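You operate a simulated robot arm through the tools that you are given. There is no shell and no other tool. Be economical: measure what you need, move in short steps, check, and stop when the job is done.

Carry out the task below with a simulated two-armed robot. There is one attempt and no reset: what you move stays moved.

TASK
Set the volt dial to the shell's label, switch on, hold the yellow remote and press its button, switch off.
Fine: the lamp must light; lay the remote in its rest.

It is judged by the outcome, as a careful person would: the job done as asked, and still so three seconds after it is handed in. It fails if anything else is knocked over, pushed out of place, dropped, spilled or broken.

THE ROBOT
Two 6-joint arms with two-finger parallel grippers on one trunk, on a base that drives. Base frame: it is fixed to the floor where the robot stands at the start and does not move with it; the origin is under the middle of the robot, x ahead of it, y to its left, z up. Readings come in mm, degrees, newtons and seconds.
The left shoulder is at the start at [60, 187, 1197], the right one opposite. With the tool pointing down near the work surface each hand reaches from about 180 to 620 mm from the robot's upright axis, wherever it stands, measured 20 degrees to its own side. Places, roughly: remote button [400, -700, 900]; remote rest [600, -600, 900]; supply switch [500, 0, 900]; volt dial [500, -100, 900]. Payload 1.57 kg a hand.
The tool frame of a hand sits at the grasp point between the pads (the TCP): z along the fingers, y along the line on which they close. The tips reach 30 mm beyond it. The gripper opens to 110 mm. The fingers are 24 mm wide and 12 mm thick; the gripper's body (48 by 112 mm) begins 78 mm behind the TCP.
Orientation is told as [roll, pitch, yaw] about the base's x, y, z axes, in that order, counted from this pose: with the fingers straight down and closing along the base's y, the tool's x points along the base's -x, its y along +y and its z along -z.

THE INTERFACE
- The arms move only by the tool send_rows. It takes "left_series", "right_series" or both (then of equal length, played together; a hand with none holds still); each is text: rows parted by semicolons, each of 7 numbers parted by spaces: the shift along the base's x, y, z in mm, then the turn, a rotation vector about the base's x, y, z in degrees, then the gripper command, from -1 (fully open) to 1 (shut), values between in proportion. In form: x y z wx wy wz hand; .... A call has 1 to 8 rows; each row shifts and turns the commanded pose from where the row before left it. Rows are played at 5 a second. More than 50 mm and 8.6 degrees between two rows, or a gripper value outside its range, and nothing of the call is played. A pose out of reach is approached as far as the arm can. The call stops where the force on the tool passes 40 N (or 10 N more than at its start, if that is more) or the arm is blocked; 0.2 s more then pass. Each finger travels about 153 mm/s and halts on what it meets, pressing with about 36 N; the grip force reading is that of the motor and also rises with nothing between the fingers. The clock runs only during rows and for 0.2 s after the last one: add rows that do not move to give the fingers time. It gives the time, the measured TCP pose, the force on the tool (base axes), the opening and the grip force at its end, in the units of the frame above (readings bear some noise), with the torque about the TCP (base axes, N m) and any sound that the robot's microphone picked up.
- Cameras (640 x 400 px; columns grow to the right, rows downward): "scene" is now at [2.8, -25.6, 1733.6]; the picture's right is [-0.10, -0.99, 0.00], its down [-0.85, 0.09, -0.52] and it looks along [0.51, -0.05, -0.86] (base axes); focal length 261 px, centre (320, 200). "left" rides on the left gripper at [70, -16, -141] in its tool frame; the picture's right is [0.23, 0.97, 0.00], its down [-0.85, 0.20, -0.48] and it looks along [-0.47, 0.11, 0.88] (tool axes); focal length 222 px, centre (320, 200). "right" rides on the right gripper at [70, 16, -141] in its tool frame; the picture's right is [-0.23, 0.97, 0.00], its down [-0.86, -0.20, -0.48] and it looks along [-0.47, -0.11, 0.88] (tool axes); focal length 222 px, centre (320, 200).
- snapshot(camera): a new picture of that camera. It takes no simulated time.
- raise_lower(by): slides the trunk up (or, below 0, down) by that many mm; the arms and the scene camera ride with it, the base frame stays. It gives what a move gives, with no picture.
- base_move(legs): drives the robot by 1 to 6 legs, each [ahead, left, turn to the left] in mm, mm and degrees, along the robot's own axes; the way and the turn of a leg run together, so that a leg with both is an arc; at most 1500 mm and 180 degrees a leg. The arms and the cameras ride along, it lands a little off, and it stops where it bumps. It gives what a move gives.
- turn_head(pan, tilt): turns the head with the scene camera to pan (to the left, within 86 degrees either way) and tilt (down, from -29 to 69), counted from straight ahead of the robot. It gives what a move gives.
- probe_pixels(camera, pixels): for up to 12 pixels [column, row] of the newest picture of that camera ("zoom" is the newest enlarged one), the place [x, y, z] in the base frame of the surface seen there, good to about 3 mm, but the place of the scene camera against the robot may be out by one fixed shift of up to 25 mm in any direction. It takes no simulated time.
- zoom(camera, box): a new picture of the part [left, top, right, bottom] of that camera's present view, enlarged. It takes no simulated time.
- hand_in(): hands the job in; it is judged then, once.

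Go step by step. Measure first, check grasps and placings, and put right what went wrong. The budget is 80 turns and 62 pictures, counting those below and the enlarged ones. Unless the task says otherwise, let go and move clear before handing in, and close with one line.

The tools are called by a JSON object that holds its "api" and its "payload". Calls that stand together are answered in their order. send_rows: Moves the arms, as the interface text tells. Its arguments: {"type":"object","properties":{"left_series":{"type":"string"},"right_series":{"type":"string"}},"required":[]} The other tools are called the same way: raise_lower (by) slides the trunk up or down; base_move (legs) drives the base; turn_head (pan, tilt) turns the head that bears the scene camera; snapshot (camera) takes a picture; probe_pixels (camera, pixels) gives the place of the surface under pixels of a picture; zoom (camera, box) takes an enlarged picture of a part of a camera's view; hand_in () hands the job in.

At the start:

```text
clock: 0.0
left_tool_pos: [467.3, -14.3, 1234.6]
left_tool_rot: [0.1, -0.1, 0.1]
left_contact_force: [0.1, -0.2, 0.2]
left_ft_torque: [-0.01, -0.04, 0.02]
left_finger_gap: 110.2
left_grasp_force: 0.1
right_tool_pos: [286.5, -427.9, 1257.6]
right_tool_rot: [0.0, -0.1, 0.0]
right_contact_force: [-0.9, -0.3, -0.1]
right_ft_torque: [0.04, 0.01, -0.01]
right_finger_gap: 110.1
right_grasp_force: 0.2
trunk travel left (down, up): [-825.0, 165.0]
robot x, y, heading: [1.4, -6.0, -0.1]
head pan, tilt: [-6.0, 58.8]
```

scene: 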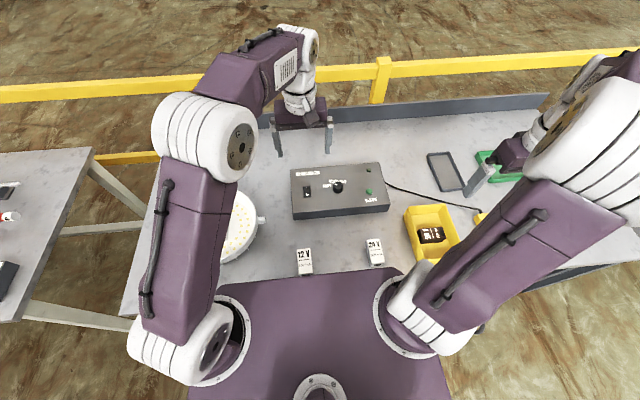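
right: 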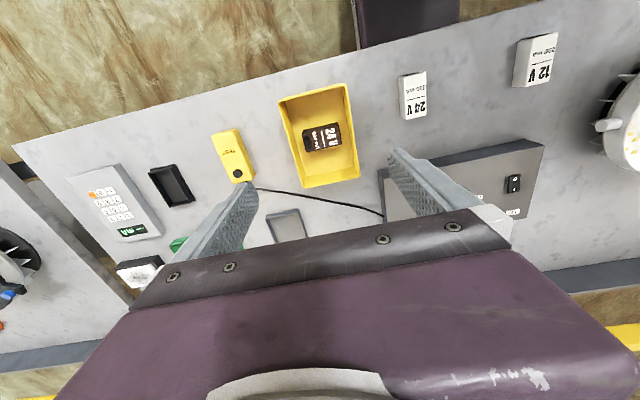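
left: 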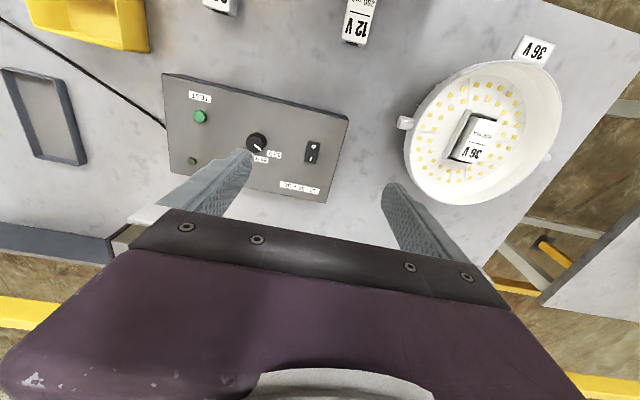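

The views show a supply box with a dial, a switch and a green button, several labelled parts, a round lamp shell and the yellow remote. I'll zoom in on the details before moving.

{"api": "zoom", "payload": {"camera": "left", "box": [150, 60, 360, 200]}}

{"api": "zoom", "payload": {"camera": "left", "box": [390, 20, 590, 220]}}

{"api": "zoom", "payload": {"camera": "right", "box": [50, 60, 370, 300]}}

{"api": "zoom", "payload": {"camera": "scene", "box": [210, 140, 530, 300]}}

```text
2.86 times, centred on (255, 130) of left
```

zoom: 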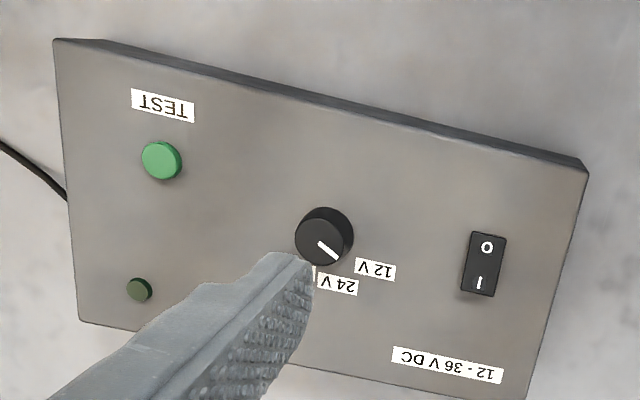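

```text
2.00 times, centred on (490, 120) of left
```

zoom: 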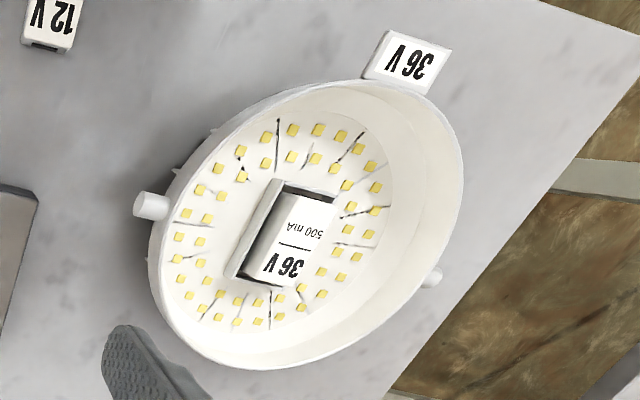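

```text
1.67 times, centred on (210, 180) of right
```

zoom: 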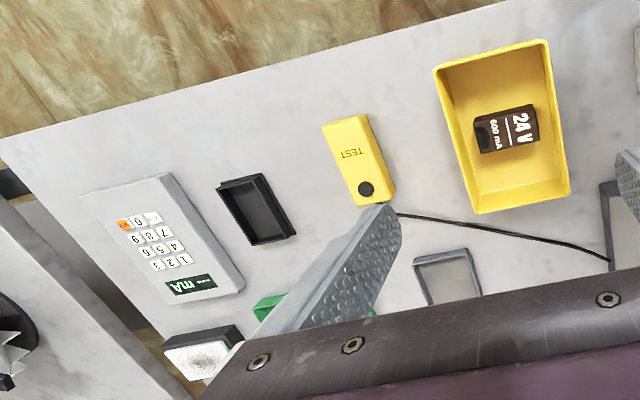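

```text
2.00 times, centred on (370, 220) of scene
```

zoom: 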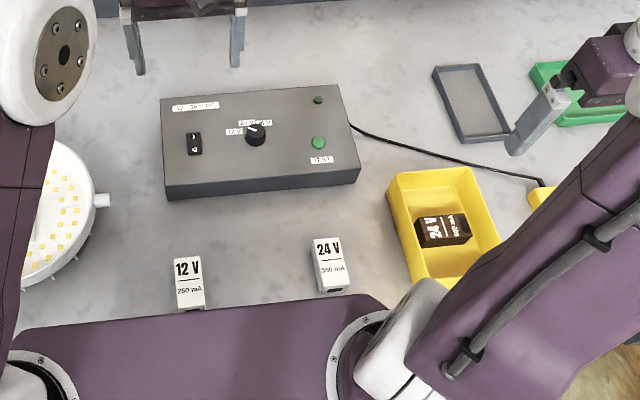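

The shell's own tag and the module inside it both read 36 V, while the dial points at 12 V. I'll probe the key places.

{"api": "snapshot", "payload": {"camera": "left"}}

{"api": "probe_pixels", "payload": {"camera": "left", "pixels": [[254, 138], [261, 145], [312, 145], [309, 159], [200, 116], [192, 160], [165, 75], [347, 118], [536, 50], [405, 123], [45, 120], [300, 190]]}}

{"api": "snapshot", "payload": {"camera": "right"}}

{"api": "probe_pixels", "payload": {"camera": "right", "pixels": [[237, 174], [213, 136], [239, 131], [254, 177], [232, 181], [150, 172], [175, 165], [193, 200], [169, 206], [171, 185], [289, 228], [140, 276]]}}

```text
54 pictures are left
```

left: 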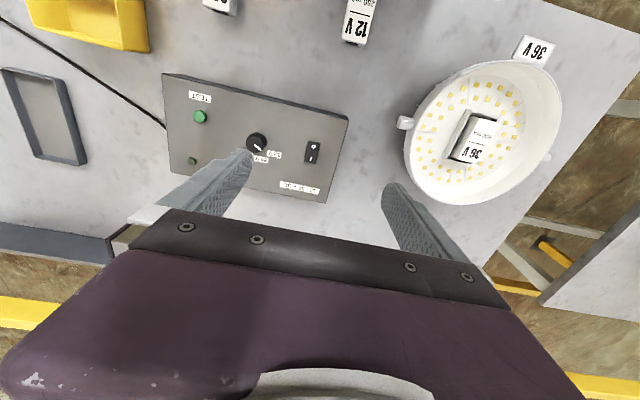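

```text
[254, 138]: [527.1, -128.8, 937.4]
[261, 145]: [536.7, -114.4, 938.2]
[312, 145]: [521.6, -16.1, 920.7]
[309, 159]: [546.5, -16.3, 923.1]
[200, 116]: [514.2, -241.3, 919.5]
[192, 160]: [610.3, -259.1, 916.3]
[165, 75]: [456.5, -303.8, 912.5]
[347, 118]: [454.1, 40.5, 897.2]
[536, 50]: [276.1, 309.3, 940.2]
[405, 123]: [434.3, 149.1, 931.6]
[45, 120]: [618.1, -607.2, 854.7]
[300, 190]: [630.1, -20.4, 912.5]
```

```text
53 pictures are left
```

right: 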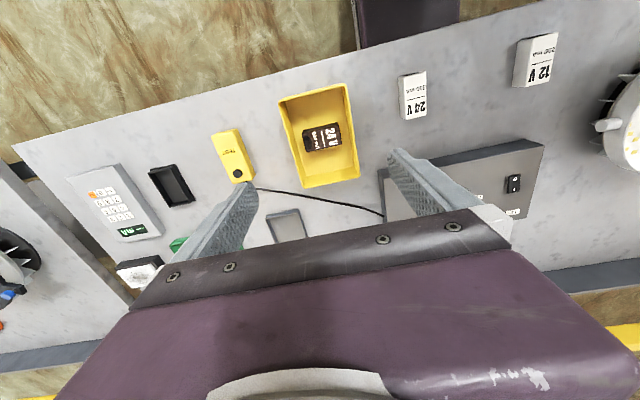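

```text
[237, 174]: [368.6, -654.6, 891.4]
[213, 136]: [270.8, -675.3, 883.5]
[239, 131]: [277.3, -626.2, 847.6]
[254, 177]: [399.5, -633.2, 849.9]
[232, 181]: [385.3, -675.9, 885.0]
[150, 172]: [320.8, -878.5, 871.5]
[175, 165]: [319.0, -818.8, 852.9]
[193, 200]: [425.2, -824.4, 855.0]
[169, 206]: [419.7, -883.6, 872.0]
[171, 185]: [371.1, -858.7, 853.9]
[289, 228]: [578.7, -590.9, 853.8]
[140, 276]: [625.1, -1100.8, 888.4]
```

The dial sits near [530, -122, 937] and the switch near [535, -16, 921]. The remote is at about [330, -655, 888] and the grey rest tray at about [590, -600]. I'll drive right so the left hand reaches the box comfortably, then look straight down on the dial.

{"api": "base_move", "payload": {"legs": [[0, -220, 0]]}}

```text
clock: 1.7
left_tool_pos: [466.5, -226.2, 1233.9]
left_tool_rot: [-0.2, -0.1, 0.0]
left_contact_force: [-0.2, 0.7, 0.1]
left_ft_torque: [0.02, -0.02, 0.04]
left_finger_gap: 110.0
left_grasp_force: 0.0
right_tool_pos: [285.9, -640.2, 1258.3]
right_tool_rot: [-0.1, 0.1, 0.0]
right_contact_force: [0.3, 0.6, 0.2]
right_ft_torque: [-0.04, 0.0, 0.02]
right_finger_gap: 109.9
right_grasp_force: 0.1
trunk travel left (down, up): [-825.0, 165.0]
robot x, y, heading: [3.1, -215.7, 0.0]
head pan, tilt: [-6.0, 58.8]
```

I've moved 212 mm to the right. Next I'll bring the left hand above the dial and look from both hands.

{"api": "send_rows", "payload": {"left_series": "20 35 -40 0 0 0 -1;20 35 -40 0 0 0 -1;20 35 -40 0 0 0 -1"}}

{"api": "snapshot", "payload": {"camera": "left"}}

{"api": "snapshot", "payload": {"camera": "right"}}

{"api": "snapshot", "payload": {"camera": "scene"}}

```text
refused: row 1 steps farther than a row can; nothing moved
```

```text
52 pictures are left
```

left: 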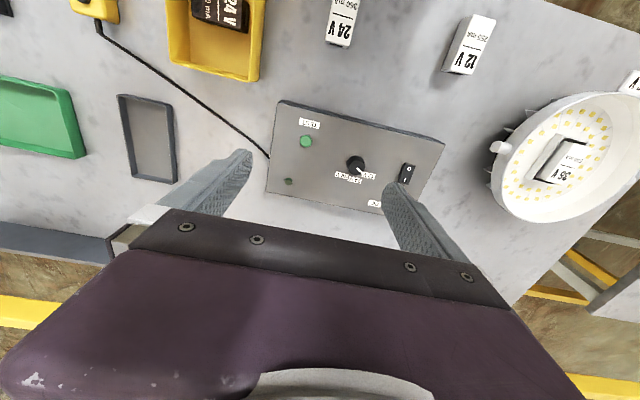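

```text
51 pictures are left
```

right: 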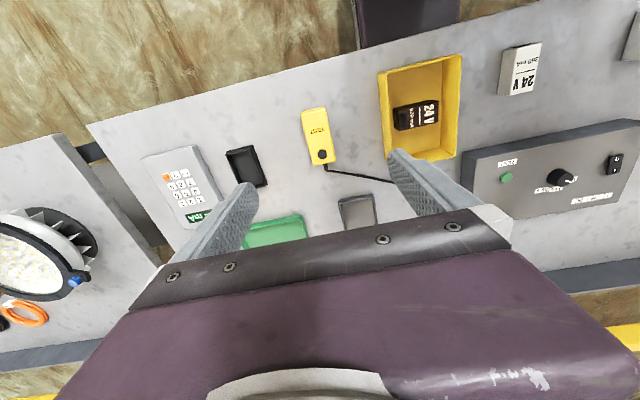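

```text
50 pictures are left
```

scene: 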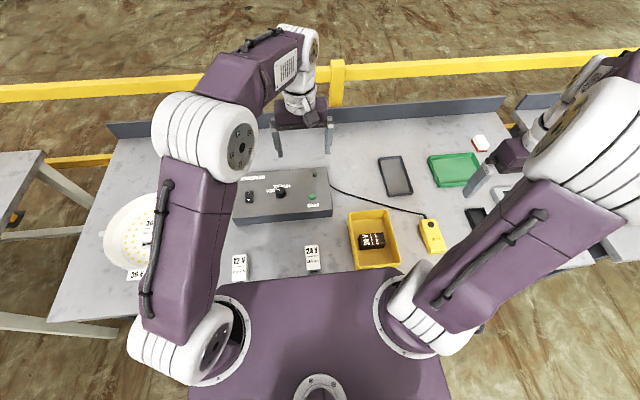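

The left hand has to shift about +y 100 to straddle the dial. Steps must stay under 50 mm, so I'll use smaller rows.

{"api": "send_rows", "payload": {"left_series": "18 27 -33 0 0 0 -1;18 27 -33 0 0 0 -1;18 27 -33 0 0 0 -1;0 20 -40 0 0 0 -1;0 0 0 0 0 0 -1"}}

{"api": "snapshot", "payload": {"camera": "left"}}

{"api": "zoom", "payload": {"camera": "left", "box": [210, 60, 430, 200]}}

```text
clock: 2.9
left_tool_pos: [514.6, -128.6, 1093.0]
left_tool_rot: [0.2, 0.0, 0.0]
left_contact_force: [-0.2, -0.2, -0.7]
left_ft_torque: [0.0, -0.03, 0.01]
left_finger_gap: 110.1
left_grasp_force: 0.2
right_tool_pos: [286.0, -643.3, 1256.4]
right_tool_rot: [0.0, 0.1, 0.0]
right_contact_force: [-0.5, -0.8, -0.3]
right_ft_torque: [0.02, 0.0, 0.0]
right_finger_gap: 110.0
right_grasp_force: 0.0
trunk travel left (down, up): [-825.0, 165.0]
robot x, y, heading: [1.5, -220.0, -0.0]
head pan, tilt: [-6.0, 58.8]
```

```text
49 pictures are left
```

left: 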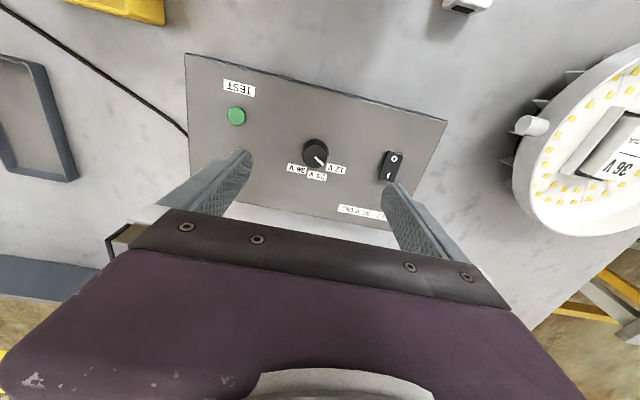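

```text
2.86 times, centred on (320, 130) of left
```

zoom: 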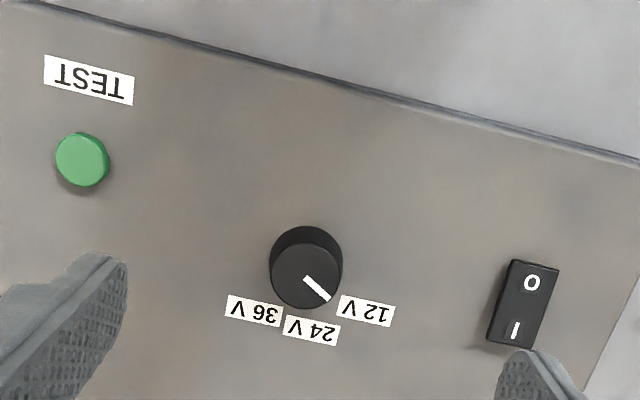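

The dial's marks show 36 V on the left of the picture, 24 V at the bottom and 12 V on the right, so the turn needed is clockwise from above. I'll probe the pointer and labels and check the shell.

{"api": "probe_pixels", "payload": {"camera": "zoom", "pixels": [[306, 274], [304, 280], [326, 298], [365, 311], [312, 330], [253, 311], [275, 272], [340, 272], [531, 283], [515, 330], [305, 245], [300, 304]]}}

{"api": "zoom", "payload": {"camera": "left", "box": [480, 30, 640, 250]}}

{"api": "zoom", "payload": {"camera": "right", "box": [280, 60, 460, 240]}}

{"api": "probe_pixels", "payload": {"camera": "zoom", "pixels": [[320, 200]]}}

```text
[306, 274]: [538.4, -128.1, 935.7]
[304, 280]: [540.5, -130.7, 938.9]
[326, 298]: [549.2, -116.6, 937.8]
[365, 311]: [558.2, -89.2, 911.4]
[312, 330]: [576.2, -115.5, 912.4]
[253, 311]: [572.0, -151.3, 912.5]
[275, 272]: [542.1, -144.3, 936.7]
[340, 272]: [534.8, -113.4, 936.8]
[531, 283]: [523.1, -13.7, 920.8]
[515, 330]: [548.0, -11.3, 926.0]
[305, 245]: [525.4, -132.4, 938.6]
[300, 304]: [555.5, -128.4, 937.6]
```

```text
1.82 times, centred on (560, 140) of left
```

zoom: 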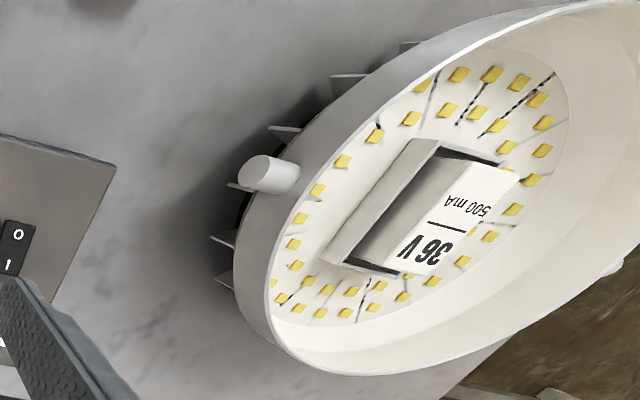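

```text
2.22 times, centred on (370, 150) of right
```

zoom: 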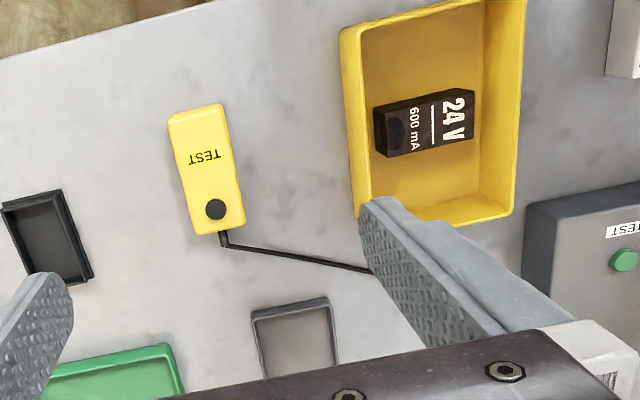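

```text
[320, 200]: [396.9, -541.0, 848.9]
```

The dial centre is about [540, -128] with its top at 937 and the box top at 912. The pointer is at about 53° left of +x and 36 V at about -36°, so the turn is about -95°. I'll pre-rotate the hand +45° above the dial and come down part-way.

{"api": "send_rows", "payload": {"left_series": "4 0 0 0 0 7.5 -0.27;4 0 -10 0 0 7.5 -0.27;4 0 -10 0 0 7.5 -0.27;4 0 -20 0 0 7.5 -0.27;4 0 -20 0 0 7.5 -0.27;5 0 -20 0 0 7.5 -0.27;0 0 0 0 0 0 -0.27"}}

{"api": "snapshot", "payload": {"camera": "left"}}

```text
clock: 4.5
left_tool_pos: [544.3, -127.0, 1013.1]
left_tool_rot: [0.1, -0.2, 45.0]
left_contact_force: [0.5, -0.2, -0.4]
left_ft_torque: [-0.01, -0.02, 0.01]
left_finger_gap: 69.9
left_grasp_force: 0.1
right_tool_pos: [285.9, -642.4, 1255.9]
right_tool_rot: [-0.1, 0.0, 0.0]
right_contact_force: [-1.0, 0.0, -0.5]
right_ft_torque: [-0.02, -0.02, 0.02]
right_finger_gap: 109.8
right_grasp_force: 0.0
trunk travel left (down, up): [-825.0, 165.0]
robot x, y, heading: [-1.9, -213.8, 0.0]
head pan, tilt: [-6.0, 58.8]
```

```text
45 pictures are left
```

left: 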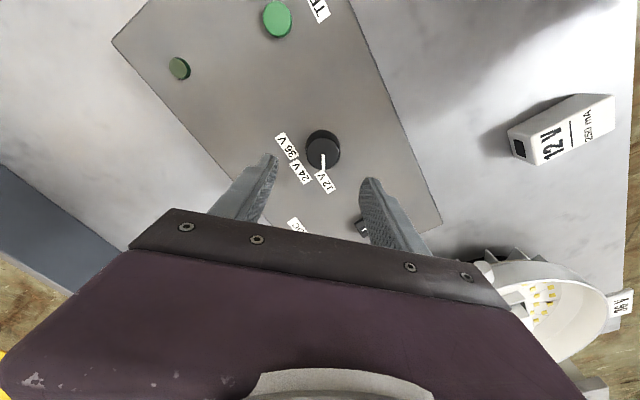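

The dial is between the fingers. I'll probe its edges from here to refine the centre.

{"api": "probe_pixels", "payload": {"camera": "left", "pixels": [[309, 153], [338, 153], [323, 140], [323, 166], [323, 153], [323, 155], [324, 165], [326, 181], [304, 171], [283, 147], [268, 157], [370, 184]]}}

```text
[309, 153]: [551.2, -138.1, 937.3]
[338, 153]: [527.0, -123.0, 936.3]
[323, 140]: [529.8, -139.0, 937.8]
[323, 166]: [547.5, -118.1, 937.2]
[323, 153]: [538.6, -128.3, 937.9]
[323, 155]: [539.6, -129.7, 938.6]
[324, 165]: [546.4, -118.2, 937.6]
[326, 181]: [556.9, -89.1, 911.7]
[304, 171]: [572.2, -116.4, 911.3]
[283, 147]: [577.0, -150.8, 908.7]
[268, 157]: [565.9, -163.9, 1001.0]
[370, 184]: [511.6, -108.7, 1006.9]
```

The centre is refined to about [539, -129]. I'll centre the hand, lower it to z≈946 and close on the dial.

{"api": "send_rows", "payload": {"left_series": "-5 -2 -20 0 0 0 -0.27;0 0 -25 0 0 0 -0.27;0 0 -21 0 0 0 -0.27;0 0 0 0 0 0 -0.27;0 0 0 0 0 0 0.5;0 0 0 0 0 0 0.5;0 0 0 0 0 0 0.5"}}

```text
clock: 6.1
left_tool_pos: [541.3, -128.1, 948.2]
left_tool_rot: [0.0, -0.1, 45.1]
left_contact_force: [-1.8, 1.3, -1.0]
left_ft_torque: [0.34, -0.3, 0.01]
left_finger_gap: 36.0
left_grasp_force: 43.2
right_tool_pos: [287.5, -643.3, 1255.2]
right_tool_rot: [0.0, 0.0, 0.0]
right_contact_force: [-0.2, -0.2, -0.1]
right_ft_torque: [-0.01, 0.02, -0.03]
right_finger_gap: 110.3
right_grasp_force: 0.0
trunk travel left (down, up): [-825.0, 165.0]
robot x, y, heading: [-1.2, -215.6, -0.1]
head pan, tilt: [-6.0, 58.8]
```

The fingers closed on the dial with a 36 mm gap and small forces. I'll turn it clockwise in small steps.

{"api": "send_rows", "payload": {"left_series": "0 0 0 0 0 -8 0.5;0 0 0 0 0 -8 0.5;0 0 0 0 0 -8 0.5;0 0 0 0 0 -8 0.5;0 0 0 0 0 -8 0.5;0 0 0 0 0 -8 0.5;0 0 0 0 0 0 0.5"}}

{"api": "send_rows", "payload": {"left_series": "0 0 0 0 0 -8 0.5;0 0 0 0 0 -8 0.5;0 0 0 0 0 -8 0.5;0 0 0 0 0 -8 0.5;0 0 0 0 0 -8 0.5;0 0 0 0 0 0 0.5"}}

{"api": "snapshot", "payload": {"camera": "left"}}

```text
clock: 7.7
left_tool_pos: [541.6, -130.0, 947.7]
left_tool_rot: [0.2, -0.1, -3.1]
left_contact_force: [-0.6, -4.0, -1.4]
left_ft_torque: [-0.25, -0.65, 0.02]
left_finger_gap: 36.2
left_grasp_force: 42.5
right_tool_pos: [285.2, -643.1, 1257.0]
right_tool_rot: [0.1, 0.0, 0.0]
right_contact_force: [-0.2, 0.4, 1.0]
right_ft_torque: [0.01, -0.01, -0.01]
right_finger_gap: 109.9
right_grasp_force: 0.1
trunk travel left (down, up): [-825.0, 165.0]
robot x, y, heading: [-1.2, -216.7, -0.1]
head pan, tilt: [-6.0, 58.8]
```

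```text
clock: 9.1
left_tool_pos: [539.7, -130.7, 947.8]
left_tool_rot: [0.1, -0.1, -43.0]
left_contact_force: [-2.1, -11.2, -1.1]
left_ft_torque: [-1.01, -0.65, -0.01]
left_finger_gap: 36.1
left_grasp_force: 43.3
right_tool_pos: [285.9, -645.6, 1255.5]
right_tool_rot: [0.0, 0.1, 0.1]
right_contact_force: [-0.2, 0.2, -0.9]
right_ft_torque: [0.01, 0.01, -0.01]
right_finger_gap: 110.1
right_grasp_force: 0.0
trunk travel left (down, up): [-825.0, 165.0]
robot x, y, heading: [-1.5, -215.1, 0.1]
head pan, tilt: [-6.0, 58.8]
```

```text
44 pictures are left
```

left: 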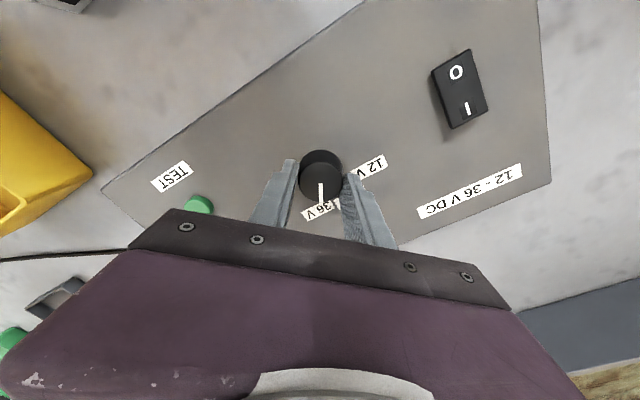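

The pointer now points at the 36 V label. I'll release, rise and check.

{"api": "send_rows", "payload": {"left_series": "0 0 0 0 0 0 -0.27;0 0 0 0 0 0 -0.27;0 0 25 0 0 0 -0.27;0 0 35 0 0 0 -0.27;0 0 40 0 0 8 -0.27;0 0 0 0 0 8 -0.27;0 0 0 0 0 8 -0.27;0 0 0 0 0 8 -0.27"}}

{"api": "zoom", "payload": {"camera": "left", "box": [240, 80, 480, 230]}}

{"api": "probe_pixels", "payload": {"camera": "zoom", "pixels": [[320, 200]]}}

```text
clock: 10.9
left_tool_pos: [540.9, -129.1, 1047.6]
left_tool_rot: [0.1, -0.1, -10.8]
left_contact_force: [-0.2, 0.0, 0.1]
left_ft_torque: [-0.02, 0.01, 0.02]
left_finger_gap: 69.7
left_grasp_force: 0.0
right_tool_pos: [285.3, -642.9, 1257.0]
right_tool_rot: [0.0, 0.0, 0.0]
right_contact_force: [0.9, 0.0, -0.4]
right_ft_torque: [0.04, -0.02, 0.01]
right_finger_gap: 109.9
right_grasp_force: 0.1
trunk travel left (down, up): [-825.0, 165.0]
robot x, y, heading: [-3.4, -215.6, 0.0]
head pan, tilt: [-6.0, 58.8]
```

```text
2.67 times, centred on (360, 155) of left
```

zoom: 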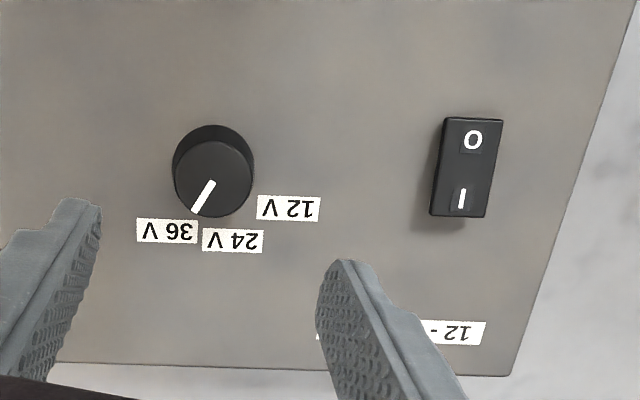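

```text
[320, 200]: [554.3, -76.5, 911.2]
```

The pointer is close to 36 V but may sit slightly to the 24 V side. I'll measure its angle.

{"api": "probe_pixels", "payload": {"camera": "zoom", "pixels": [[213, 182], [195, 211], [178, 180], [252, 180], [213, 143], [213, 216], [168, 232], [232, 240], [289, 208], [204, 197]]}}

{"api": "zoom", "payload": {"camera": "left", "box": [270, 110, 390, 185]}}

```text
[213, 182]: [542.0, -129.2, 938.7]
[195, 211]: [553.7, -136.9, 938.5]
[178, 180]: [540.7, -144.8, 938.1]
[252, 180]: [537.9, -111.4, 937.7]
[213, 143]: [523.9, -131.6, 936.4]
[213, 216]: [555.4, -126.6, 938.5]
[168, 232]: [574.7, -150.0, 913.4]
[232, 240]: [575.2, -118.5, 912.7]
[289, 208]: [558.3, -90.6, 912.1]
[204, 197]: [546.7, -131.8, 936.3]
```

```text
5.33 times, centred on (330, 148) of left
```

zoom: 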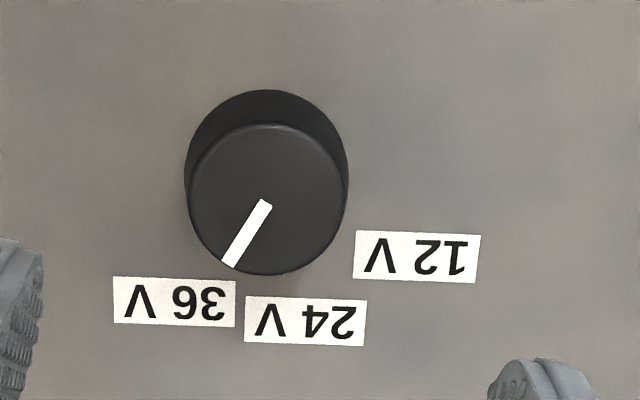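

The pointer is at about -33° and the 36 V label at -31.5°, so the dial is set. Now the switch: the I end stands high, so it's off. I'll rotate the hand to yaw 0, close it, and measure the rocker.

{"api": "send_rows", "payload": {"left_series": "0 20 0 0 0 5.4 0.2;0 20 0 0 0 5.4 1;0 0 0 0 0 0 1;0 0 0 0 0 0 1"}}

{"api": "zoom", "payload": {"camera": "left", "box": [300, 70, 540, 220]}}

```text
clock: 11.9
left_tool_pos: [540.0, -90.1, 1049.7]
left_tool_rot: [0.0, -0.1, -0.1]
left_contact_force: [0.4, 0.2, -0.2]
left_ft_torque: [0.0, -0.01, 0.0]
left_finger_gap: 0.1
left_grasp_force: 21.4
right_tool_pos: [285.8, -642.4, 1257.4]
right_tool_rot: [0.0, 0.0, 0.0]
right_contact_force: [-0.4, 0.5, 0.0]
right_ft_torque: [-0.03, 0.01, 0.02]
right_finger_gap: 110.3
right_grasp_force: 0.0
trunk travel left (down, up): [-825.0, 165.0]
robot x, y, heading: [0.0, -215.0, 0.0]
head pan, tilt: [-6.0, 58.8]
```

```text
2.67 times, centred on (420, 145) of left
```

zoom: 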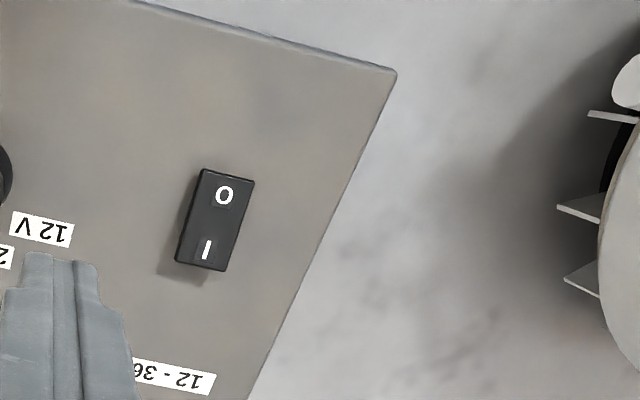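

{"api": "probe_pixels", "payload": {"camera": "zoom", "pixels": [[206, 175], [248, 183], [181, 257], [221, 266], [224, 196], [206, 249], [215, 222], [204, 262]]}}

```text
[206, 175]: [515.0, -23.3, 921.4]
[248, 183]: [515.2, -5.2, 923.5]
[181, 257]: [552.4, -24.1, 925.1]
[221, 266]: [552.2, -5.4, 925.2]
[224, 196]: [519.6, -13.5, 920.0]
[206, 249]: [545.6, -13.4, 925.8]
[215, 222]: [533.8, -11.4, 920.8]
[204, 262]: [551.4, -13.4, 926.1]
```

The rocker spans x 515–553 at y = -14, with the I end at z≈926. I'll put the closed tips over the I end at x≈557 and hover above it.

{"api": "send_rows", "payload": {"left_series": "9 38 -10 0 0 0 1;8 38 -20 0 0 0 1;0 0 -30 0 0 0 1;0 0 -24 0 0 0 1;0 0 0 0 0 0 1"}}

{"api": "send_rows", "payload": {"left_series": "0 0 -6 0 0 0 1;0 0 -3 0 0 0 1;0 0 -3 0 0 0 1;0 0 -2 0 0 0 1;0 0 -2 0 0 0 1;0 0 0 0 0 0 1"}}

{"api": "snapshot", "payload": {"camera": "left"}}

```text
clock: 13.1
left_tool_pos: [557.7, -11.7, 962.7]
left_tool_rot: [0.0, -0.1, -0.1]
left_contact_force: [0.7, 0.5, 1.0]
left_ft_torque: [-0.02, 0.0, 0.02]
left_finger_gap: 0.1
left_grasp_force: 20.6
right_tool_pos: [287.0, -642.7, 1256.5]
right_tool_rot: [0.0, 0.0, 0.0]
right_contact_force: [-0.8, 0.1, 0.9]
right_ft_torque: [0.0, 0.0, 0.0]
right_finger_gap: 110.1
right_grasp_force: 0.0
trunk travel left (down, up): [-825.0, 165.0]
robot x, y, heading: [-1.7, -213.9, 0.1]
head pan, tilt: [-6.0, 58.8]
```

```text
clock: 14.5
left_tool_pos: [558.8, -12.6, 949.2]
left_tool_rot: [0.1, -0.2, -0.2]
left_contact_force: [1.3, 1.2, 8.2]
left_ft_torque: [0.02, 0.06, -0.03]
left_finger_gap: 0.1
left_grasp_force: 21.4
right_tool_pos: [285.9, -643.6, 1257.1]
right_tool_rot: [0.1, -0.1, -0.1]
right_contact_force: [0.1, 0.5, -0.3]
right_ft_torque: [-0.01, 0.01, 0.0]
right_finger_gap: 110.0
right_grasp_force: 0.1
trunk travel left (down, up): [-825.0, 165.0]
robot x, y, heading: [0.5, -216.1, -0.2]
head pan, tilt: [-6.0, 58.8]
```

```text
40 pictures are left
```

left: 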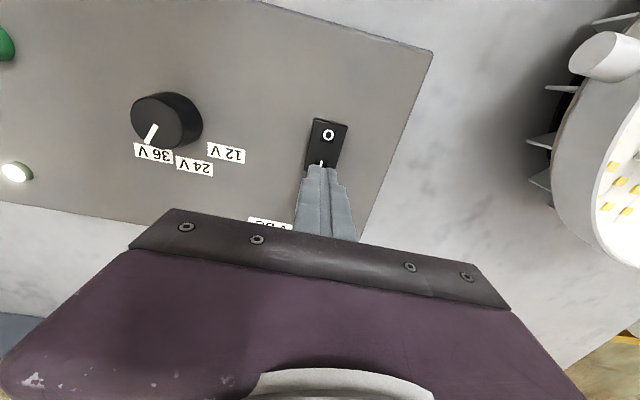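

The box's indicator at (15, 172) is lit and the rocker's I end is pressed in, so the supply is on. I'll raise the left hand clear and drive right towards the remote.

{"api": "send_rows", "payload": {"left_series": "0 0 40 0 0 0 1;0 0 45 0 0 0 1;0 0 45 0 0 0 1;-20 0 45 0 0 0 1;-40 0 25 0 0 0 1;-45 0 0 0 0 0 1;-45 0 0 0 0 0 1"}}

{"api": "base_move", "payload": {"legs": [[0, -260, 0]]}}

{"api": "snapshot", "payload": {"camera": "scene"}}

{"api": "snapshot", "payload": {"camera": "right"}}

{"api": "snapshot", "payload": {"camera": "left"}}

```text
clock: 16.1
left_tool_pos: [404.4, -14.0, 1152.0]
left_tool_rot: [0.1, -0.2, -0.3]
left_contact_force: [-0.9, 0.6, -0.1]
left_ft_torque: [-0.02, -0.02, 0.01]
left_finger_gap: 0.1
left_grasp_force: 21.1
right_tool_pos: [284.6, -644.2, 1256.6]
right_tool_rot: [0.1, 0.0, 0.0]
right_contact_force: [-0.5, 0.5, -0.2]
right_ft_torque: [0.01, -0.04, 0.03]
right_finger_gap: 110.0
right_grasp_force: 0.1
trunk travel left (down, up): [-825.0, 165.0]
robot x, y, heading: [0.3, -216.7, 0.0]
head pan, tilt: [-6.0, 58.8]
```

```text
clock: 17.9
left_tool_pos: [405.0, -267.5, 1151.2]
left_tool_rot: [0.0, -0.1, 0.3]
left_contact_force: [-0.3, 0.4, 0.1]
left_ft_torque: [-0.02, -0.05, -0.02]
left_finger_gap: 0.0
left_grasp_force: 21.2
right_tool_pos: [289.6, -897.0, 1258.0]
right_tool_rot: [-0.2, 0.0, 0.4]
right_contact_force: [0.4, -0.3, -0.1]
right_ft_torque: [0.01, 0.01, 0.0]
right_finger_gap: 110.3
right_grasp_force: 0.0
trunk travel left (down, up): [-825.0, 165.0]
robot x, y, heading: [0.1, -472.2, 0.7]
head pan, tilt: [-6.0, 58.8]
```

```text
39 pictures are left
```

scene: 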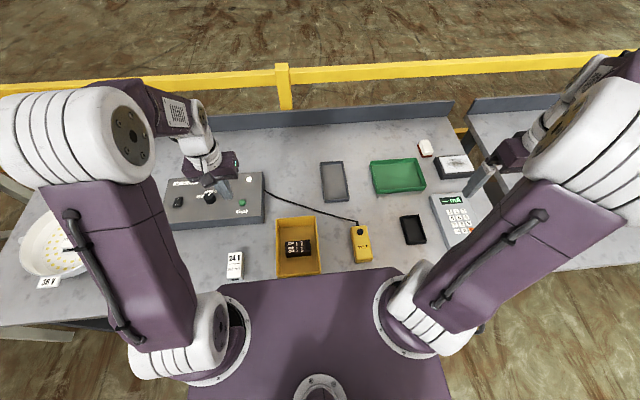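

```text
38 pictures are left
```

right: 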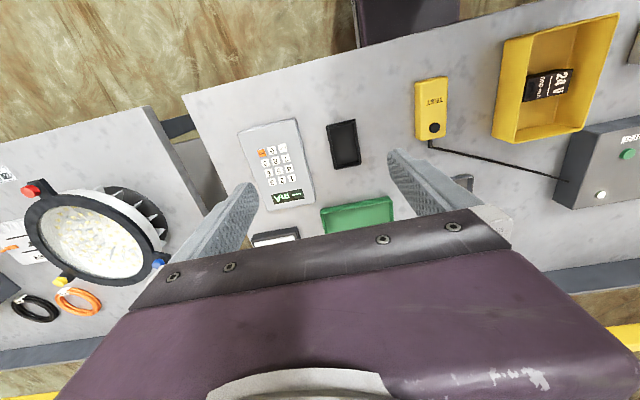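

```text
37 pictures are left
```

left: 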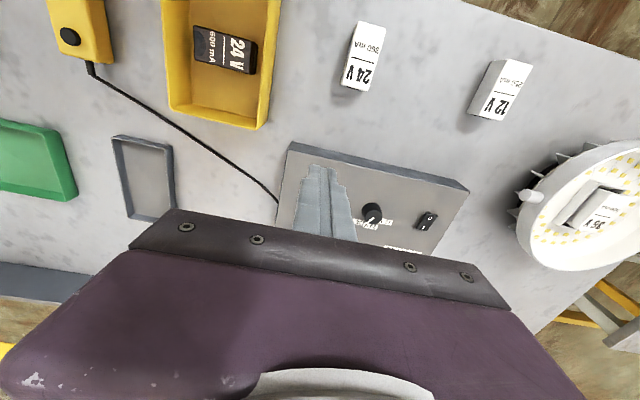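

The remote appears in the right view at (430, 108) and the rest tray in the left view at (145, 178). I'll measure both.

{"api": "probe_pixels", "payload": {"camera": "right", "pixels": [[417, 82], [446, 78], [417, 136], [444, 135], [434, 127], [430, 105], [432, 143]]}}

{"api": "probe_pixels", "payload": {"camera": "left", "pixels": [[113, 137], [171, 146], [125, 217], [118, 142], [167, 150], [171, 206], [132, 214], [145, 178], [70, 37], [95, 180], [100, 40]]}}

{"api": "zoom", "payload": {"camera": "left", "box": [40, 110, 240, 230]}}

```text
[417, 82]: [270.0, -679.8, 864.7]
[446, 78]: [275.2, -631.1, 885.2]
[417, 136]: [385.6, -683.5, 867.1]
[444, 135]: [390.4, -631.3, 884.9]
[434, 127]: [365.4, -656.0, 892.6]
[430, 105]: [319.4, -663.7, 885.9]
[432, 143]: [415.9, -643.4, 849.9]
```

```text
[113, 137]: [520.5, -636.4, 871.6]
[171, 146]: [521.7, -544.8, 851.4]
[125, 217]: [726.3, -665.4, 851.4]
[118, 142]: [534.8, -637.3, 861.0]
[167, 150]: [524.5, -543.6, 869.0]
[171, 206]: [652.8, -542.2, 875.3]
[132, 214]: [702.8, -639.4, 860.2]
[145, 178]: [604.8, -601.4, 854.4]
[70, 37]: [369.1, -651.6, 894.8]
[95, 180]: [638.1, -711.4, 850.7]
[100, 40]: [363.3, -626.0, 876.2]
```

```text
3.20 times, centred on (140, 170) of left
```

zoom: 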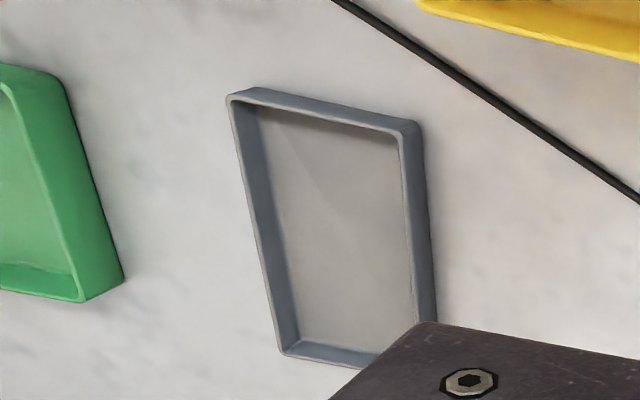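

{"api": "probe_pixels", "payload": {"camera": "zoom", "pixels": [[232, 96], [412, 124], [432, 310], [284, 354], [247, 106], [400, 135], [300, 345], [380, 359], [270, 220], [404, 220]]}}

```text
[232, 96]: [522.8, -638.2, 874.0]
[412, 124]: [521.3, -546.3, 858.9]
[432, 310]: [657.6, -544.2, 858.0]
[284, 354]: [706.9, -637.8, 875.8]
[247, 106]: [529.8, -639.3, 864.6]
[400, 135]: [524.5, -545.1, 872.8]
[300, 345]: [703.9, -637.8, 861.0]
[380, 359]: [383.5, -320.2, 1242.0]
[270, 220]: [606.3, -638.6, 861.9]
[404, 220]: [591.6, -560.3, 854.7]
```

The tray spans x 521–707 and y -638 to -544, with its walls at z≈875 and its floor at 854. The remote spans x 270–390 with y centred at -657 and its top at z≈887. I'll bring the right hand above it, leaning 21° back.

{"api": "send_rows", "payload": {"right_series": "4 34.3 -34 0 -3 0 -0.5;4 34.3 -34 0 -3 0 -0.5;4 34.3 -34 0 -3 0 -0.5;4 34.3 -34 0 -3 0 -0.5;4 34.3 -34 0 -3 0 -0.5;4 34.3 -34 0 -3 0 -0.5;4 34.3 -34 0 -3 0 -0.5;0 0 -40 0 0 0 -0.5"}}

{"api": "snapshot", "payload": {"camera": "right"}}

```text
clock: 19.7
left_tool_pos: [407.0, -269.3, 1150.4]
left_tool_rot: [0.1, 0.0, 0.3]
left_contact_force: [0.0, -1.0, 0.8]
left_ft_torque: [0.06, 0.03, -0.02]
left_finger_gap: 0.1
left_grasp_force: 21.7
right_tool_pos: [384.5, -686.8, 1035.2]
right_tool_rot: [1.8, -20.3, 0.0]
right_contact_force: [0.3, 0.2, 0.1]
right_ft_torque: [0.0, 0.01, -0.01]
right_finger_gap: 82.5
right_grasp_force: 0.0
right hand out of reach, approached as far as the arm can: row 5, 6, 7, 8
trunk travel left (down, up): [-825.0, 165.0]
robot x, y, heading: [-1.6, -472.2, 0.3]
head pan, tilt: [-6.0, 58.8]
```

```text
35 pictures are left
```

right: 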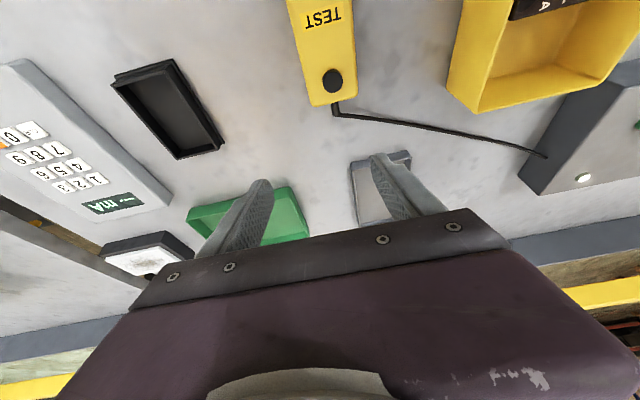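

With that lean the pose is too close to the body. I'll drive back about 120 mm to make room.

{"api": "base_move", "payload": {"legs": [[-120, 0, 0]]}}

{"api": "send_rows", "payload": {"right_series": "0 0 0 0 0 0 -0.5"}}

```text
clock: 21.0
left_tool_pos: [286.0, -269.9, 1151.3]
left_tool_rot: [0.1, 0.0, 0.4]
left_contact_force: [0.2, 0.0, 0.1]
left_ft_torque: [-0.01, 0.02, 0.0]
left_finger_gap: 0.0
left_grasp_force: 21.6
right_tool_pos: [263.1, -687.2, 1034.8]
right_tool_rot: [1.8, -20.2, 0.0]
right_contact_force: [0.3, 0.6, 0.5]
right_ft_torque: [-0.02, 0.01, 0.0]
right_finger_gap: 82.7
right_grasp_force: 0.1
trunk travel left (down, up): [-825.0, 165.0]
robot x, y, heading: [-116.9, -474.4, 0.6]
head pan, tilt: [-6.0, 58.8]
```

```text
clock: 21.4
left_tool_pos: [285.2, -268.3, 1151.2]
left_tool_rot: [0.1, 0.1, 0.3]
left_contact_force: [0.6, 0.3, 0.0]
left_ft_torque: [0.0, 0.03, 0.04]
left_finger_gap: 0.0
left_grasp_force: 21.2
right_tool_pos: [264.3, -686.7, 1035.3]
right_tool_rot: [1.8, -20.3, 0.0]
right_contact_force: [-0.5, -0.1, 0.9]
right_ft_torque: [0.02, 0.0, -0.02]
right_finger_gap: 82.3
right_grasp_force: 0.0
trunk travel left (down, up): [-825.0, 165.0]
robot x, y, heading: [-122.7, -473.7, 0.5]
head pan, tilt: [-6.0, 58.8]
```

The command follows the measured pose. I'll move above the remote and straighten the roll.

{"api": "send_rows", "payload": {"right_series": "27 15 -15 -1.8 0 0 -0.3;26 15 -20 0 0 0 -0.3;0 0 -20 0 0 0 -0.3;0 0 0 0 0 0 -0.3"}}

{"api": "snapshot", "payload": {"camera": "right"}}

```text
clock: 22.4
left_tool_pos: [282.9, -269.8, 1151.9]
left_tool_rot: [0.2, 0.0, 0.3]
left_contact_force: [0.6, -0.2, 0.2]
left_ft_torque: [-0.01, -0.02, 0.01]
left_finger_gap: 0.0
left_grasp_force: 21.4
right_tool_pos: [320.3, -698.6, 989.9]
right_tool_rot: [0.6, -20.1, 0.6]
right_contact_force: [-0.7, -0.1, 0.3]
right_ft_torque: [0.02, -0.03, 0.02]
right_finger_gap: 71.6
right_grasp_force: 0.2
right hand out of reach, approached as far as the arm can: row 1, 2, 3
trunk travel left (down, up): [-825.0, 165.0]
robot x, y, heading: [-122.2, -470.6, 0.4]
head pan, tilt: [-6.0, 58.8]
```

```text
34 pictures are left
```

right: 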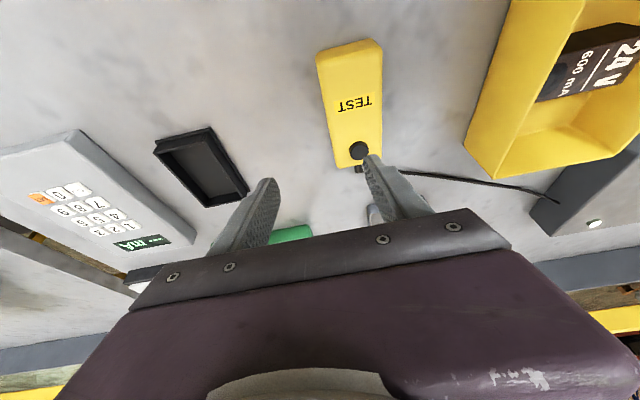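

The lean itself seems to be the limit, so I'll use a straight-down right hand, which is well inside reach. After lifting I'll turn the remote so its button faces the left hand.

{"api": "send_rows", "payload": {"right_series": "0 8 0 0 7 0 -0.3;0 8 0 0 7 0 -0.3;-2 8 0 0 6 0 -0.3;-3 9 0 0 0 -0.6 -0.3;-3 9 0 0 0 0 -0.3;0 0 0 0 0 0 -0.3"}}

{"api": "snapshot", "payload": {"camera": "right"}}

```text
clock: 23.8
left_tool_pos: [283.9, -269.5, 1151.9]
left_tool_rot: [0.1, -0.2, 0.4]
left_contact_force: [-0.5, -1.0, -0.3]
left_ft_torque: [0.0, 0.03, -0.02]
left_finger_gap: 0.0
left_grasp_force: 21.4
right_tool_pos: [236.1, -706.9, 944.3]
right_tool_rot: [-0.7, -0.4, 0.1]
right_contact_force: [0.1, 0.3, 0.0]
right_ft_torque: [0.02, 0.0, -0.01]
right_finger_gap: 71.6
right_grasp_force: 0.1
right hand out of reach, approached as far as the arm can: row 2, 3, 4, 5
trunk travel left (down, up): [-825.0, 165.0]
robot x, y, heading: [-122.3, -473.2, 0.5]
head pan, tilt: [-6.0, 58.8]
```

```text
33 pictures are left
```

right: 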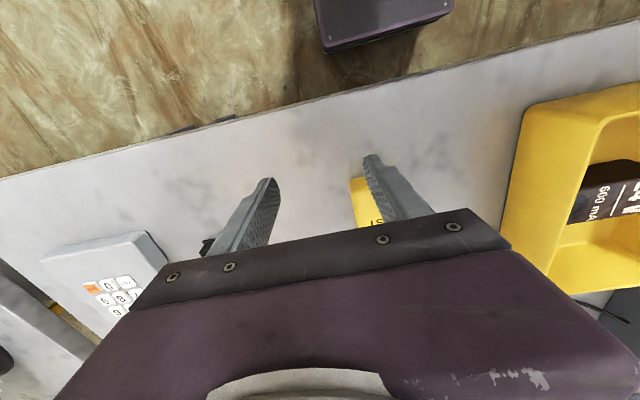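

The arm slid to [236, -707, 944], which looks like a poor joint configuration. I'll raise it straight up first, then go sideways in small steps.

{"api": "send_rows", "payload": {"right_series": "0 0 40 0 0 0 -0.3;0 0 40 0 0 0 -0.3;0 0 40 0 0 0 -0.3;20 0 40 0 0 0 -0.3;25 0 40 0 0 0 -0.3;25 0 0 0 0 0 -0.3"}}

{"api": "send_rows", "payload": {"right_series": "0 25 0 0 0 0 -0.3;0 25 0 0 0 0 -0.3;0 0 0 0 0 0 -0.3"}}

```text
clock: 25.2
left_tool_pos: [284.8, -269.1, 1150.9]
left_tool_rot: [0.0, 0.0, 0.3]
left_contact_force: [-0.5, 0.9, 0.2]
left_ft_torque: [0.01, 0.01, -0.03]
left_finger_gap: 0.0
left_grasp_force: 21.6
right_tool_pos: [235.1, -720.7, 1057.2]
right_tool_rot: [-5.0, -1.8, 0.2]
right_contact_force: [0.0, 0.6, -0.1]
right_ft_torque: [-0.03, 0.03, 0.01]
right_finger_gap: 71.5
right_grasp_force: 0.1
right hand out of reach, approached as far as the arm can: row 1, 2, 3, 4, 5, 6
trunk travel left (down, up): [-825.0, 165.0]
robot x, y, heading: [-122.2, -475.6, 0.3]
head pan, tilt: [-6.0, 58.8]
```

```text
clock: 26.0
left_tool_pos: [283.2, -269.4, 1152.5]
left_tool_rot: [0.1, 0.0, 0.3]
left_contact_force: [0.7, 0.1, 0.7]
left_ft_torque: [0.02, 0.03, 0.04]
left_finger_gap: 0.2
left_grasp_force: 21.6
right_tool_pos: [231.8, -668.1, 1056.1]
right_tool_rot: [-4.7, -1.7, 0.1]
right_contact_force: [0.3, 0.2, 0.0]
right_ft_torque: [-0.01, -0.01, -0.03]
right_finger_gap: 71.4
right_grasp_force: 0.0
trunk travel left (down, up): [-825.0, 165.0]
robot x, y, heading: [-120.5, -468.3, 0.8]
head pan, tilt: [-6.0, 58.8]
```

Sideways motion works now at y=-668. I'll straighten the small tilt and go forward.

{"api": "send_rows", "payload": {"right_series": "0 0 0 4.7 1.7 0 -0.3;0 5 0 0 0 0 -0.3;0 0 0 0 0 0 -0.3"}}

{"api": "send_rows", "payload": {"right_series": "30 0 0 0 0 0 -0.3;30 0 0 0 0 0 -0.3;0 0 0 0 0 0 -0.3"}}

```text
clock: 26.8
left_tool_pos: [283.8, -269.1, 1151.8]
left_tool_rot: [0.1, -0.1, 0.4]
left_contact_force: [-0.5, 0.0, 0.4]
left_ft_torque: [0.0, 0.01, 0.0]
left_finger_gap: 0.3
left_grasp_force: 21.0
right_tool_pos: [232.1, -663.0, 1056.6]
right_tool_rot: [-4.7, -1.8, 0.2]
right_contact_force: [0.9, -0.7, -1.0]
right_ft_torque: [-0.02, -0.03, -0.02]
right_finger_gap: 71.5
right_grasp_force: 0.0
right hand out of reach, approached as far as the arm can: row 1
trunk travel left (down, up): [-825.0, 165.0]
robot x, y, heading: [-119.4, -469.8, 0.7]
head pan, tilt: [-6.0, 58.8]
```

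```text
clock: 27.6
left_tool_pos: [283.4, -269.1, 1151.7]
left_tool_rot: [0.1, -0.2, 0.5]
left_contact_force: [-0.2, -0.2, -0.3]
left_ft_torque: [0.03, 0.0, 0.03]
left_finger_gap: 0.1
left_grasp_force: 21.4
right_tool_pos: [279.1, -663.8, 1045.2]
right_tool_rot: [-5.9, -2.4, 0.1]
right_contact_force: [-1.0, -0.4, 0.8]
right_ft_torque: [0.02, -0.04, 0.0]
right_finger_gap: 71.9
right_grasp_force: 0.1
right hand out of reach, approached as far as the arm can: row 1, 2
trunk travel left (down, up): [-825.0, 165.0]
robot x, y, heading: [-121.8, -474.3, 0.5]
head pan, tilt: [-6.0, 58.8]
```

The arm is hung at a joint limit. I'll take it back towards its starting posture, out, up and straight, and come in again untilted.

{"api": "send_rows", "payload": {"right_series": "-15 -30 30 1 0 0 -0.3;-15 -30 30 1 0 0 -0.3;-15 -30 30 1 0 0 -0.3;-15 -30 30 1 0 0 -0.3;-15 -30 30 1 1 0 -0.3;-15 -30 30 1 1 0 -0.3;-15 -30 30 0 0 0 -0.3;-5 -25 5 0 0 0 -0.3"}}

{"api": "snapshot", "payload": {"camera": "scene"}}

```text
clock: 29.4
left_tool_pos: [284.7, -269.7, 1152.3]
left_tool_rot: [0.0, -0.1, 0.4]
left_contact_force: [1.0, 0.1, 0.7]
left_ft_torque: [0.0, -0.01, 0.0]
left_finger_gap: 0.2
left_grasp_force: 21.2
right_tool_pos: [162.1, -713.3, 1096.1]
right_tool_rot: [-4.9, -1.6, -0.4]
right_contact_force: [0.0, -0.2, 0.2]
right_ft_torque: [0.01, 0.02, 0.0]
right_finger_gap: 71.5
right_grasp_force: 0.0
right hand out of reach, approached as far as the arm can: row 1, 2, 3, 4, 5, 6, 7, 8
trunk travel left (down, up): [-825.0, 165.0]
robot x, y, heading: [-118.8, -471.9, 0.4]
head pan, tilt: [-6.0, 58.8]
```

```text
32 pictures are left
```

scene: 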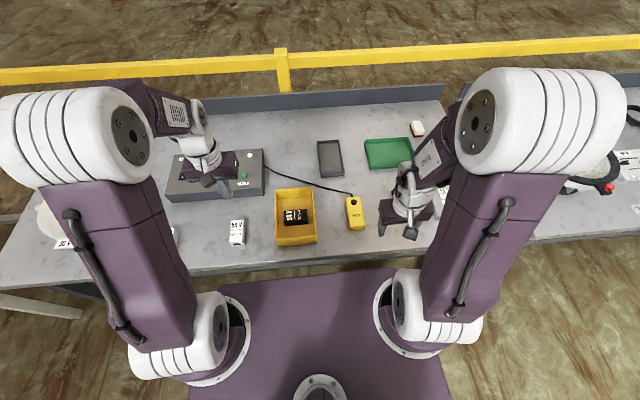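

The elbow looks tightly folded. I'll extend the arm forward and outward to unfold it.

{"api": "send_rows", "payload": {"right_series": "20 -40 0 0 0 0 -0.3;20 -40 0 0 0 0 -0.3;20 -40 0 1 0.4 0 -0.3;20 -40 0 1 0.4 0 -0.3;20 -30 0 1 0.4 0 -0.3;20 -20 0 1 0.4 0 -0.3;0 0 0 0 0 0 -0.3"}}

```text
clock: 31.0
left_tool_pos: [282.7, -269.9, 1151.2]
left_tool_rot: [0.2, -0.1, 0.4]
left_contact_force: [0.1, -0.4, -0.8]
left_ft_torque: [-0.05, -0.02, 0.0]
left_finger_gap: 0.1
left_grasp_force: 21.6
right_tool_pos: [261.7, -729.0, 1025.8]
right_tool_rot: [-4.9, -1.3, -0.8]
right_contact_force: [-0.2, 0.1, 0.2]
right_ft_torque: [-0.01, -0.03, -0.01]
right_finger_gap: 71.5
right_grasp_force: 0.0
right hand out of reach, approached as far as the arm can: row 1, 2, 3, 4, 5, 6
trunk travel left (down, up): [-825.0, 165.0]
robot x, y, heading: [-123.2, -475.7, 0.1]
head pan, tilt: [-6.0, 58.8]
```

The motion is still constrained, so I'll find the limiting joint. I'll try a yaw turn one way and see whether it is free.

{"api": "send_rows", "payload": {"right_series": "0 0 0 0 0 -8 -0.3;0 0 0 0 0 -8 -0.3;0 0 0 0 0 0 -0.3"}}

{"api": "send_rows", "payload": {"right_series": "0 0 0 2.5 0 0 -0.3;0 0 0 2.4 1.3 0 -0.3;0 0 0 0 0 0 -0.3"}}

{"api": "snapshot", "payload": {"camera": "right"}}

```text
clock: 31.8
left_tool_pos: [284.2, -269.8, 1152.2]
left_tool_rot: [0.2, -0.1, 0.3]
left_contact_force: [-0.6, 0.4, 0.3]
left_ft_torque: [-0.02, -0.03, 0.02]
left_finger_gap: 0.1
left_grasp_force: 21.2
right_tool_pos: [249.3, -728.6, 1015.8]
right_tool_rot: [-4.2, -1.2, -16.8]
right_contact_force: [-0.5, 0.3, -0.1]
right_ft_torque: [0.0, 0.02, 0.01]
right_finger_gap: 71.6
right_grasp_force: 0.0
right hand out of reach, approached as far as the arm can: row 1, 2
trunk travel left (down, up): [-825.0, 165.0]
robot x, y, heading: [-117.9, -473.7, 0.4]
head pan, tilt: [-6.0, 58.8]
```

```text
clock: 32.6
left_tool_pos: [282.8, -269.6, 1151.9]
left_tool_rot: [0.1, -0.1, 0.4]
left_contact_force: [0.8, -0.2, -0.3]
left_ft_torque: [0.01, -0.01, 0.0]
left_finger_gap: 0.1
left_grasp_force: 21.7
right_tool_pos: [247.7, -729.8, 1015.3]
right_tool_rot: [-4.2, -1.1, -16.7]
right_contact_force: [0.8, 0.0, 0.0]
right_ft_torque: [0.02, -0.01, 0.02]
right_finger_gap: 71.5
right_grasp_force: 0.0
right hand out of reach, approached as far as the arm can: row 1
trunk travel left (down, up): [-825.0, 165.0]
robot x, y, heading: [-119.7, -473.0, 0.6]
head pan, tilt: [-6.0, 58.8]
```

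```text
31 pictures are left
```

right: 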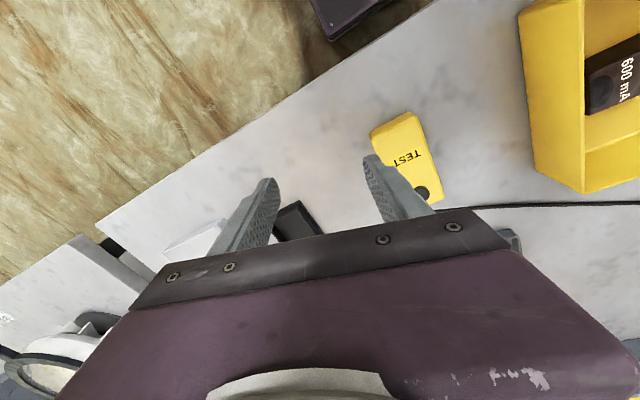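

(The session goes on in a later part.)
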